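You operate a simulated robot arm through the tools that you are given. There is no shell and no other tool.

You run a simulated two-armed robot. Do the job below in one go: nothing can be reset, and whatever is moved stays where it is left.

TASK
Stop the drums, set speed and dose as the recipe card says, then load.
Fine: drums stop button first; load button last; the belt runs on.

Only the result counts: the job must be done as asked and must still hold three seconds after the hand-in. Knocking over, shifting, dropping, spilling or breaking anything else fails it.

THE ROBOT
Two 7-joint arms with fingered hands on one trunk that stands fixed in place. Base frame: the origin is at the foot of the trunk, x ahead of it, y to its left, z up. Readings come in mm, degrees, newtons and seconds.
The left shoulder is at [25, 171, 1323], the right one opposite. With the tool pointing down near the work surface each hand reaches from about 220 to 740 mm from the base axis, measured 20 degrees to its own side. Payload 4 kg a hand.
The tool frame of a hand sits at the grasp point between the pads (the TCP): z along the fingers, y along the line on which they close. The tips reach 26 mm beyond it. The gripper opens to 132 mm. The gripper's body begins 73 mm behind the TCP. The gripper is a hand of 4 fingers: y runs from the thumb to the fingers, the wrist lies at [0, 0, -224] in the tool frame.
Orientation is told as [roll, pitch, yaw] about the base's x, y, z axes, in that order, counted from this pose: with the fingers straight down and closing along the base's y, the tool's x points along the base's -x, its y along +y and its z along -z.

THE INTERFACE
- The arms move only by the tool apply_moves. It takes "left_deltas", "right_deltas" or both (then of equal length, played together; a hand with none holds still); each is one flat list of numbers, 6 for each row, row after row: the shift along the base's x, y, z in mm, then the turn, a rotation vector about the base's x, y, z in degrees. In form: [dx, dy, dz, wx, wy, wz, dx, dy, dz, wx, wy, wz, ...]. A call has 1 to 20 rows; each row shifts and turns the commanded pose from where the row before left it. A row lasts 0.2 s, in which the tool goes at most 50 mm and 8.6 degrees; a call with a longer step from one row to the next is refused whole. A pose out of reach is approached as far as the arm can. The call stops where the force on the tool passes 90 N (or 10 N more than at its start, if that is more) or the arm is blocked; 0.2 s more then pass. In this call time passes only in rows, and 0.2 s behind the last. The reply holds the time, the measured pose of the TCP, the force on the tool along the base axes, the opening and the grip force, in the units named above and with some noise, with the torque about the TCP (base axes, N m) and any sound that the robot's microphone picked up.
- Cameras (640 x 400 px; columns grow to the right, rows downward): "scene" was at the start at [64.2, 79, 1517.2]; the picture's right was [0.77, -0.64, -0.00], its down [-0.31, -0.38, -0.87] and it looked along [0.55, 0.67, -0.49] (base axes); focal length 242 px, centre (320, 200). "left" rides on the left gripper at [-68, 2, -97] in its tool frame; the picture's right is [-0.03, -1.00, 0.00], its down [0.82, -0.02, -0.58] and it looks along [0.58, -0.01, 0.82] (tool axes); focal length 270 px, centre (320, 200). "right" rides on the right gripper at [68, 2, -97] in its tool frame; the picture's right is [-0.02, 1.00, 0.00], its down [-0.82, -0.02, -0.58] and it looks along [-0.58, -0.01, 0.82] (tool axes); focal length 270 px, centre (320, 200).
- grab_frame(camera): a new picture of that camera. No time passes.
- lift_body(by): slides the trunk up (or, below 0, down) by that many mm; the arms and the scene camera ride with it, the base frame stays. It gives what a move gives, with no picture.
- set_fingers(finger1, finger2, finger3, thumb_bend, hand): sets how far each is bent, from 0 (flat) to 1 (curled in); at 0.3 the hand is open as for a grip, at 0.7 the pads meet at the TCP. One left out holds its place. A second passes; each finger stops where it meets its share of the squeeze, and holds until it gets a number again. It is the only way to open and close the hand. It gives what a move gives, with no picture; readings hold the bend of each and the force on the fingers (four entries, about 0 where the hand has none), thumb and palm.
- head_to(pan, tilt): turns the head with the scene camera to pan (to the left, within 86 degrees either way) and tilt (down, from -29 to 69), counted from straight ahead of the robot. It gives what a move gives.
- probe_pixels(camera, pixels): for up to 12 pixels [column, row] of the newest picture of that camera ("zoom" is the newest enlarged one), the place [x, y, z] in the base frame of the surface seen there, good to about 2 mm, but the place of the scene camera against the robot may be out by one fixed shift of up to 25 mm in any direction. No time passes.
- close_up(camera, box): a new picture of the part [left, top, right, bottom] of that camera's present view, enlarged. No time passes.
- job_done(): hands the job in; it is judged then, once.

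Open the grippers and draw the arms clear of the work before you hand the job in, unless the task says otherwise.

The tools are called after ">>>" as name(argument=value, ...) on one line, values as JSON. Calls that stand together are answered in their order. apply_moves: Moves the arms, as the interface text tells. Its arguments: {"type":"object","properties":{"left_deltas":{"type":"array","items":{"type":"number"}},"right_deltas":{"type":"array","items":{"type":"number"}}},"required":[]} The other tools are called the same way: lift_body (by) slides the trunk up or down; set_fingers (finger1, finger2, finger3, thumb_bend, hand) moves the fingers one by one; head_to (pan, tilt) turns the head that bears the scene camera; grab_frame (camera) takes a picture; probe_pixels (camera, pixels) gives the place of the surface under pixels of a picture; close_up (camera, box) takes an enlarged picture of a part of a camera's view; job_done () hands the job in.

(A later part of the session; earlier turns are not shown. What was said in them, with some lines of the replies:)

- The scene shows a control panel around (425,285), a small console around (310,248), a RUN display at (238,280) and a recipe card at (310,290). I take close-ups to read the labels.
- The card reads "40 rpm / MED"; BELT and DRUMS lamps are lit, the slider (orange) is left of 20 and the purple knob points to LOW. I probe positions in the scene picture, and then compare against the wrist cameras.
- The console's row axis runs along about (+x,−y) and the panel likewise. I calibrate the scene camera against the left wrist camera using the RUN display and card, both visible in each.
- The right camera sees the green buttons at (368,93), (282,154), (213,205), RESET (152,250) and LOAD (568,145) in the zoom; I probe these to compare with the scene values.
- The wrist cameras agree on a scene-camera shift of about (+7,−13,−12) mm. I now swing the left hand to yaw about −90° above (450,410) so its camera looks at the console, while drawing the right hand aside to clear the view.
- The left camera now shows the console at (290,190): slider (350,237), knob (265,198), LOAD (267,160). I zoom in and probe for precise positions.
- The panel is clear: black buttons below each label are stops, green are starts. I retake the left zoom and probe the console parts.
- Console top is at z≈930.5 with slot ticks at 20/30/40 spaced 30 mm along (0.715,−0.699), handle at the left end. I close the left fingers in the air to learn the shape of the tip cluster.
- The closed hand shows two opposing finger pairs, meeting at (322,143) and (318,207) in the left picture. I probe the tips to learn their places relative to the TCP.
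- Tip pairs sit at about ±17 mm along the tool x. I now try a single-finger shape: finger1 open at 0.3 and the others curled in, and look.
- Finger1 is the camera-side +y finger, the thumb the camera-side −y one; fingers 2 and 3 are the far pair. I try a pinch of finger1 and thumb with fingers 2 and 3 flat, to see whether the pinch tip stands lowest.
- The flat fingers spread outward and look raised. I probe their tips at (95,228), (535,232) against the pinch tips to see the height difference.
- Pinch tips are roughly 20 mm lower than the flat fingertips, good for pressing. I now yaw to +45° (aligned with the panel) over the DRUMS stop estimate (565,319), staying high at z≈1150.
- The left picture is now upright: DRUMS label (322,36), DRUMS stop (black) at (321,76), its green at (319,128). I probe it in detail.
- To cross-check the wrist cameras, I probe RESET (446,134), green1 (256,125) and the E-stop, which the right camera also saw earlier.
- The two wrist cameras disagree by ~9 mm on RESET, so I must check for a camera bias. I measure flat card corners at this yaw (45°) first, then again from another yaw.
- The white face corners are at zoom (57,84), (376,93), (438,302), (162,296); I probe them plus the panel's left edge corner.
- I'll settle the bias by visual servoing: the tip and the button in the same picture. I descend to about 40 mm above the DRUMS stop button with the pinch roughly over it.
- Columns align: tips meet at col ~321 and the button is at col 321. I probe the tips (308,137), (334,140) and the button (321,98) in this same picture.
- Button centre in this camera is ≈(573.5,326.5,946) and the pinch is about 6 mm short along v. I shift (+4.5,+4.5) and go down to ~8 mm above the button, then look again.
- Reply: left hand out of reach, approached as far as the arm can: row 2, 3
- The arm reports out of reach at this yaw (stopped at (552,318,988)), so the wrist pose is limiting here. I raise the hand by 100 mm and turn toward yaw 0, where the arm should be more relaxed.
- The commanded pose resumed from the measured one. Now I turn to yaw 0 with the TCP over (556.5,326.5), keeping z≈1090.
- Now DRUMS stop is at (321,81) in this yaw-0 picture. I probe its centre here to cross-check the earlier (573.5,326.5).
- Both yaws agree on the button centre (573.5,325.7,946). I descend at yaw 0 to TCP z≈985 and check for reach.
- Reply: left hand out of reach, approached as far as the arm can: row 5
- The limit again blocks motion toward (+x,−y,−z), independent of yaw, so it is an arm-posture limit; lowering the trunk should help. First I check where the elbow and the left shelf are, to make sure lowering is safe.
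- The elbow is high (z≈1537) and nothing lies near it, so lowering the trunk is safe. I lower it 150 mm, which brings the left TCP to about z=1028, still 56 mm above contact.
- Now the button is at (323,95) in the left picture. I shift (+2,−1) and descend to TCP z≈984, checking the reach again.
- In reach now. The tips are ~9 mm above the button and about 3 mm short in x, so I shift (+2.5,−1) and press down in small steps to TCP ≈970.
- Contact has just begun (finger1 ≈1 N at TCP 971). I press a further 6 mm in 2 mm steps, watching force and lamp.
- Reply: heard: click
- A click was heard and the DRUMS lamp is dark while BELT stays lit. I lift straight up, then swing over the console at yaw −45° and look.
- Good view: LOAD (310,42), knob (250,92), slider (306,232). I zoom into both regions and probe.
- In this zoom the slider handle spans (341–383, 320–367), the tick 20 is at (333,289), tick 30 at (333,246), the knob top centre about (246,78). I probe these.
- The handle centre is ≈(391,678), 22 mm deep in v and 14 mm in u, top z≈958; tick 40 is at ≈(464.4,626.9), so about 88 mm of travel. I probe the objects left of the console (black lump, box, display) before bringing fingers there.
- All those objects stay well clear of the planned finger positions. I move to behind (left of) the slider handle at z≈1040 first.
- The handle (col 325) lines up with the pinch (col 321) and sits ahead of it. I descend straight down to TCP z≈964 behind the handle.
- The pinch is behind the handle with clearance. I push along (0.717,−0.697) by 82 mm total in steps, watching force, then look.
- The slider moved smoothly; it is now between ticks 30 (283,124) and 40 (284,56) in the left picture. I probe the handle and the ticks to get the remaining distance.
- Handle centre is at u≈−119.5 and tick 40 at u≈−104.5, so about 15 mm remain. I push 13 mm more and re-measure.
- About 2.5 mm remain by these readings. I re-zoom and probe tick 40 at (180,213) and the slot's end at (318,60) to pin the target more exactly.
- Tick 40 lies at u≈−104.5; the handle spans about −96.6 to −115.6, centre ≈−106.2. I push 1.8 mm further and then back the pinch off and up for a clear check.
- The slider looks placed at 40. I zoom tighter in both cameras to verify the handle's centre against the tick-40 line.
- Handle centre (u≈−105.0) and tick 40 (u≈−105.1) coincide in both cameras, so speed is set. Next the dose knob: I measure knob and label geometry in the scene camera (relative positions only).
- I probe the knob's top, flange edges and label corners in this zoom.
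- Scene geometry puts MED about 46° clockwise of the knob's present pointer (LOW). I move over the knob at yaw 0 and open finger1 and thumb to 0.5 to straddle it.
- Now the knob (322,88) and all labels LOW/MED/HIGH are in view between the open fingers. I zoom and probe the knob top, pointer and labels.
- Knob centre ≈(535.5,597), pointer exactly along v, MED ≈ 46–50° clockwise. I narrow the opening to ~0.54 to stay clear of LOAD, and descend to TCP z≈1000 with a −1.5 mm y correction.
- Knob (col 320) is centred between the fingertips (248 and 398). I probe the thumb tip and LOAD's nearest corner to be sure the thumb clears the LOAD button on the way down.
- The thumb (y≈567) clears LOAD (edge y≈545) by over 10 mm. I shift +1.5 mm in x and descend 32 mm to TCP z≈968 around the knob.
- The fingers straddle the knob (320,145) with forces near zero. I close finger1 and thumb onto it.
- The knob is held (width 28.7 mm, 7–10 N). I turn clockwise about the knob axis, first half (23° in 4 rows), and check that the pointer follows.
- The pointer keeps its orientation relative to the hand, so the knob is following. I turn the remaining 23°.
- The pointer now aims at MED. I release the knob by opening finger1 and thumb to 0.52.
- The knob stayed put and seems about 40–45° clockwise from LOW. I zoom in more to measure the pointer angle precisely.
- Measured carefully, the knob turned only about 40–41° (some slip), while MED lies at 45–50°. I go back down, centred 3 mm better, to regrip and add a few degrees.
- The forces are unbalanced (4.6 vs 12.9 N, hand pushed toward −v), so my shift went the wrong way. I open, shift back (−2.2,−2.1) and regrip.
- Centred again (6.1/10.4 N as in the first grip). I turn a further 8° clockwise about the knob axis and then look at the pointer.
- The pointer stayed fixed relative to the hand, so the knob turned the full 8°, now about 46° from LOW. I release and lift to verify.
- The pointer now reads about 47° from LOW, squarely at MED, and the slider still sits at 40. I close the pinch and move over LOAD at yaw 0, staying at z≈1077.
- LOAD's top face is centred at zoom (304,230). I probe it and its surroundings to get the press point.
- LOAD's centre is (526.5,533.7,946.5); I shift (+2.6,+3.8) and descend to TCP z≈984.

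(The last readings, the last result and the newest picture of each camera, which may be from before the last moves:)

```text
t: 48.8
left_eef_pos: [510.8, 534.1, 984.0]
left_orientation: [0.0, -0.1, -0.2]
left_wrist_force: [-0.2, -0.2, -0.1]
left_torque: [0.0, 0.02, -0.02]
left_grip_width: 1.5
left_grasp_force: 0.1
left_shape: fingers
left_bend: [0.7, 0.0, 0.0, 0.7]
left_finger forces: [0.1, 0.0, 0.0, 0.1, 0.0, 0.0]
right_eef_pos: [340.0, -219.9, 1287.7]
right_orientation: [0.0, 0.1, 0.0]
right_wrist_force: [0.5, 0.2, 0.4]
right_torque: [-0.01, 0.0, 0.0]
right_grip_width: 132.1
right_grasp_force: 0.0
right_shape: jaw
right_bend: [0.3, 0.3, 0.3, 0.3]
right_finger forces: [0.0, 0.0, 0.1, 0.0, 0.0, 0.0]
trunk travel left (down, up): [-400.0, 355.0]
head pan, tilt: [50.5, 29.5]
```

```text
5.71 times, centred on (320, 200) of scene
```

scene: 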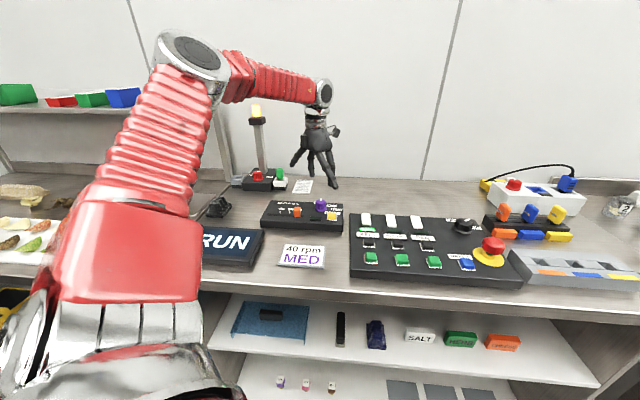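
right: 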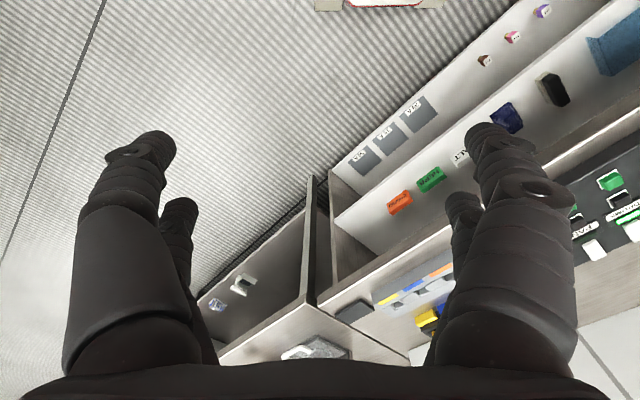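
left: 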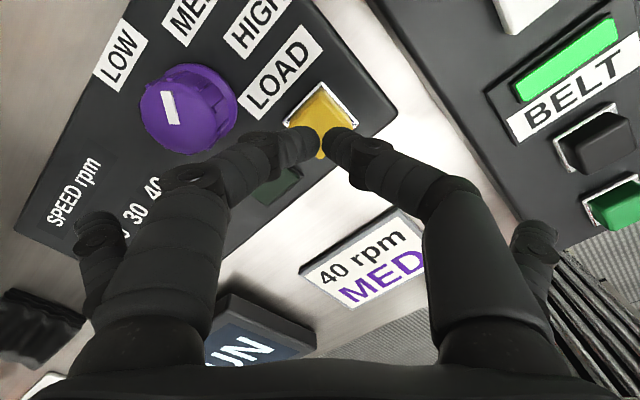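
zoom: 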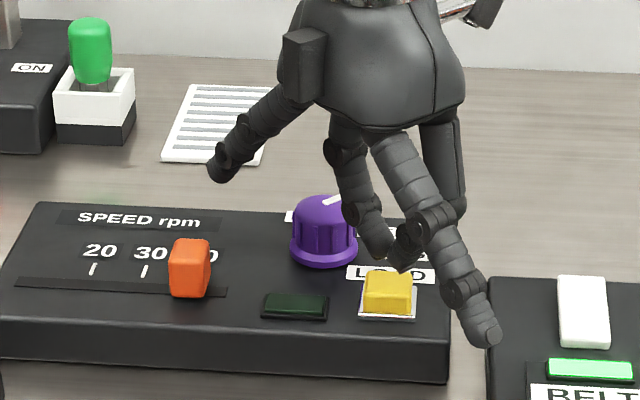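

The tips are centred in column (322) with about 12 mm to go; as with DRUMS I shift +2 in x. I descend to just touching.

>>> apply_moves(left_deltas=[2, 0, -5, 0, 0, 0, 0, 0, -4, 0, 0, 0, 0, 0, -3, 0, 0, 0])

>>> close_up(camera="left", box=[220, 50, 420, 200])

>>> close_up(camera="scene", box=[255, 165, 415, 275])

```text
t: 49.5
left_eef_pos: [510.6, 534.9, 971.1]
left_orientation: [0.0, -0.1, 0.0]
left_wrist_force: [-0.1, -0.1, 0.5]
left_torque: [0.02, -0.01, 0.01]
left_grip_width: 1.1
left_grasp_force: 0.5
left_shape: fingers
left_bend: [0.7, 0.0, 0.0, 0.7]
left_finger forces: [0.6, 0.1, 0.0, 0.1, 0.1, 0.1]
right_eef_pos: [340.6, -219.6, 1287.0]
right_orientation: [0.0, 0.1, 0.0]
right_wrist_force: [-0.4, 0.6, 0.4]
right_torque: [-0.01, -0.02, 0.0]
right_grip_width: 131.9
right_grasp_force: 0.1
right_shape: jaw
right_bend: [0.3, 0.3, 0.3, 0.3]
right_finger forces: [0.0, 0.0, 0.1, 0.0, 0.1, 0.0]
trunk travel left (down, up): [-400.0, 355.0]
head pan, tilt: [50.5, 29.5]
```

```text
2.67 times, centred on (320, 125) of left
```

zoom: 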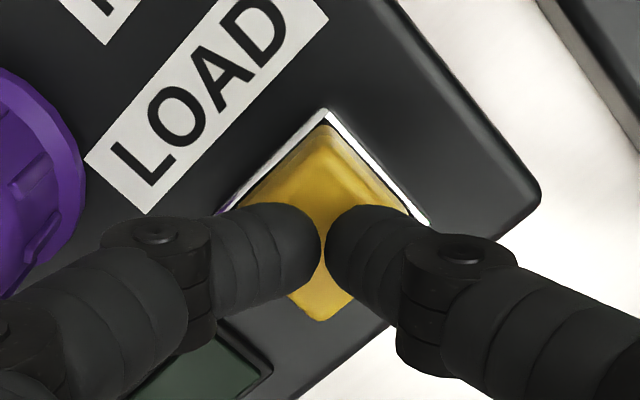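

```text
3.64 times, centred on (335, 220) of scene
```

zoom: 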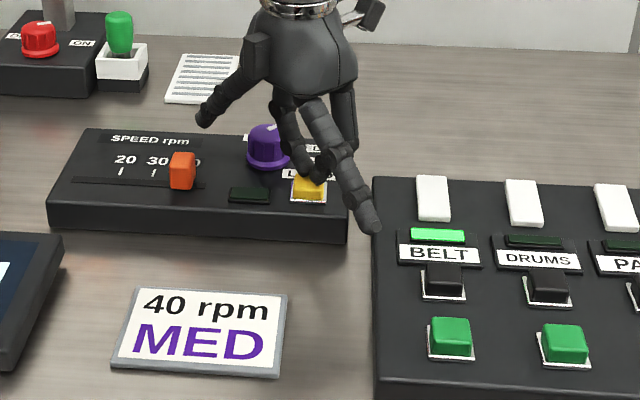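

Light contact (0.6 N) and the tips are centred on LOAD; drums lamp off, belt lit. I press 6 mm in 2 mm steps.

>>> apply_moves(left_deltas=[0, 0, -2, 0, 0, 0, 0, 0, -2, 0, 0, 0, 0, 0, -2, 0, 0, 0])

>>> close_up(camera="scene", box=[255, 165, 415, 275])

>>> grab_frame(camera="left")

```text
t: 50.4
left_eef_pos: [512.1, 534.4, 967.5]
left_orientation: [0.0, -0.1, -0.1]
left_wrist_force: [-0.3, -0.7, 6.6]
left_torque: [-0.08, -0.1, 0.0]
left_grip_width: 1.0
left_grasp_force: 3.7
left_shape: fingers
left_bend: [0.7, 0.0, 0.0, 0.7]
left_finger forces: [2.2, 0.0, 0.0, 0.0, 4.3, 0.0]
right_eef_pos: [339.6, -220.9, 1287.4]
right_orientation: [0.0, 0.0, 0.0]
right_wrist_force: [0.3, -0.4, 0.3]
right_torque: [-0.01, 0.02, -0.01]
right_grip_width: 132.0
right_grasp_force: 0.0
right_shape: jaw
right_bend: [0.3, 0.3, 0.3, 0.3]
right_finger forces: [0.0, 0.0, 0.0, 0.0, 0.1, 0.0]
trunk travel left (down, up): [-400.0, 355.0]
head pan, tilt: [50.5, 29.5]
heard: click
```

```text
3.64 times, centred on (335, 220) of scene
```

zoom: 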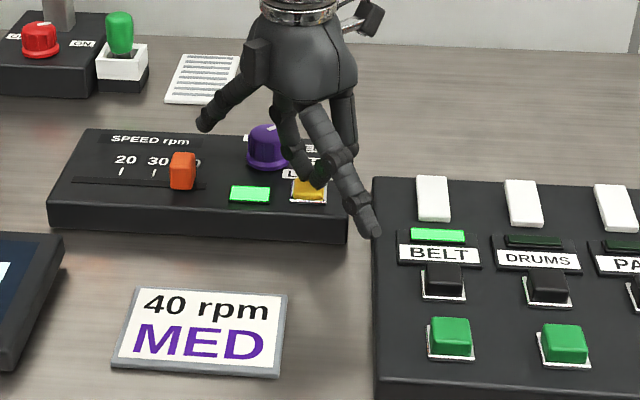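

```text
taken
```

left: 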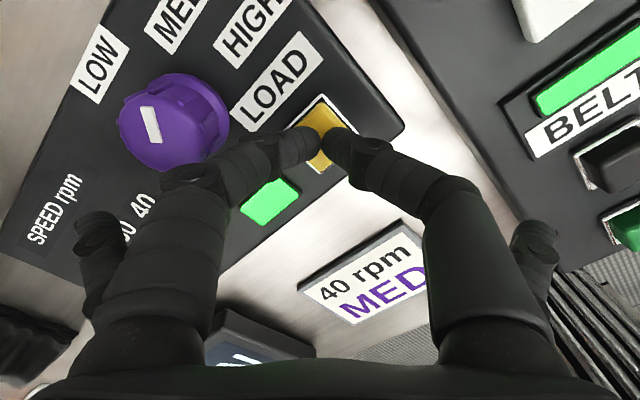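

A click was heard and the LOAD lamp turned green. I lift straight off, draw the left hand back and up.

>>> apply_moves(left_deltas=[0, 0, 10, 0, 0, 0, 0, 0, 30, 0, 0, 0, 0, 0, 40, 0, 0, 0, 0, 0, 45, 0, 0, 0, 0, 0, 45, 0, 0, 0, -30, -10, 20, 0, 0, 0, -35, -10, 20, 0, 0, 0, -35, -10, 20, 0, 0, 0, -35, -10, 0, 0, 0, 0, -35, -10, 0, 0, 0, 0])

>>> set_fingers(hand="left", finger1=0.3, finger2=0.3, finger3=0.3, thumb_bend=0.3)

>>> grab_frame(camera="scene")

>>> close_up(camera="scene", box=[255, 185, 415, 295])

```text
t: 52.5
left_eef_pos: [340.2, 483.9, 1197.4]
left_orientation: [-0.1, 0.1, -0.1]
left_wrist_force: [-0.4, -0.2, 0.0]
left_torque: [0.01, 0.02, 0.0]
left_grip_width: 1.0
left_grasp_force: 0.1
left_shape: fingers
left_bend: [0.7, 0.0, 0.0, 0.7]
left_finger forces: [0.1, 0.0, 0.0, 0.0, 0.0, 0.0]
right_eef_pos: [337.4, -219.5, 1287.8]
right_orientation: [-0.1, 0.0, -0.1]
right_wrist_force: [-0.4, 0.3, -0.4]
right_torque: [-0.01, -0.02, -0.01]
right_grip_width: 132.2
right_grasp_force: 0.0
right_shape: jaw
right_bend: [0.3, 0.3, 0.3, 0.3]
right_finger forces: [0.1, 0.0, 0.1, 0.0, 0.0, 0.0]
trunk travel left (down, up): [-400.0, 355.0]
head pan, tilt: [50.5, 29.5]
```

```text
t: 53.5
left_eef_pos: [340.5, 484.4, 1199.1]
left_orientation: [-0.1, 0.1, -0.1]
left_wrist_force: [0.7, 0.7, -1.3]
left_torque: [-0.01, 0.01, 0.0]
left_grip_width: 132.4
left_grasp_force: 0.1
left_shape: fingers
left_bend: [0.3, 0.3, 0.3, 0.3]
left_finger forces: [0.0, 0.1, 0.0, 0.1, 0.1, 0.0]
right_eef_pos: [340.1, -220.3, 1288.1]
right_orientation: [0.0, 0.0, 0.0]
right_wrist_force: [0.2, -0.5, -0.8]
right_torque: [0.02, 0.0, -0.05]
right_grip_width: 131.8
right_grasp_force: 0.0
right_shape: jaw
right_bend: [0.3, 0.3, 0.3, 0.3]
right_finger forces: [0.0, 0.1, 0.0, 0.1, 0.0, 0.1]
trunk travel left (down, up): [-400.0, 355.0]
head pan, tilt: [50.5, 29.5]
```

```text
taken
```

scene: 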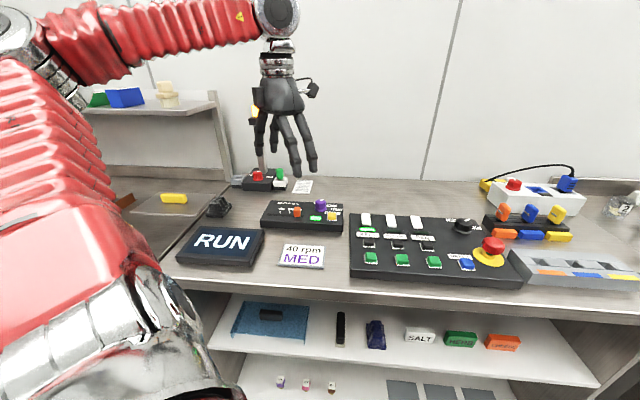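

```text
3.64 times, centred on (335, 240) of scene
```

zoom: 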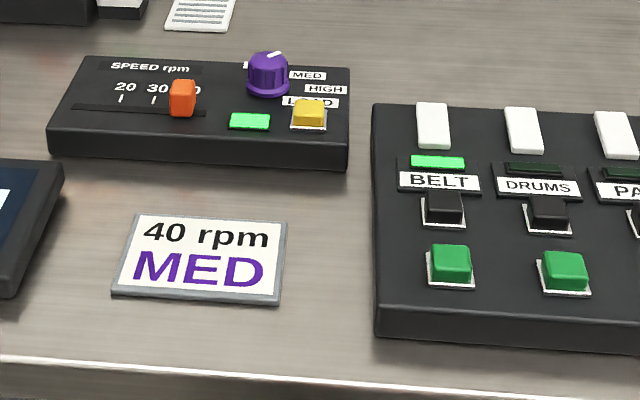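

Final view: BELT lit, DRUMS dark, slider at 40, knob at MED, LOAD lamp green, nothing displaced, grippers open and arms clear. I hand the job in.

>>> job_done()

```text
The job is handed in.
```

I did all the steps in order and handed the job in. The hand-in gave no verdict, so what follows is what the cameras and microphone showed.

- **Drums:** I pressed the DRUMS stop button first. It clicked and its lamp went dark.
- **Speed:** the slider is at the 40 rpm mark, to within about 1 mm.
- **Dose:** the knob points at MED. The first turn slipped and stopped about 5° short, so I gripped it again and turned it about 8° more. It gave no click at MED, so I set it by eye, about 46–47° from LOW.
- **Load:** I pressed the LOAD button last. It clicked and its lamp turned green.
- **Belt:** I never touched it, and its lamp was still lit at the end.

I saw nothing knocked over or shifted. Both grippers are open and both arms are clear of the work. I lowered the trunk by 150 mm to reach the DRUMS button and left it there.
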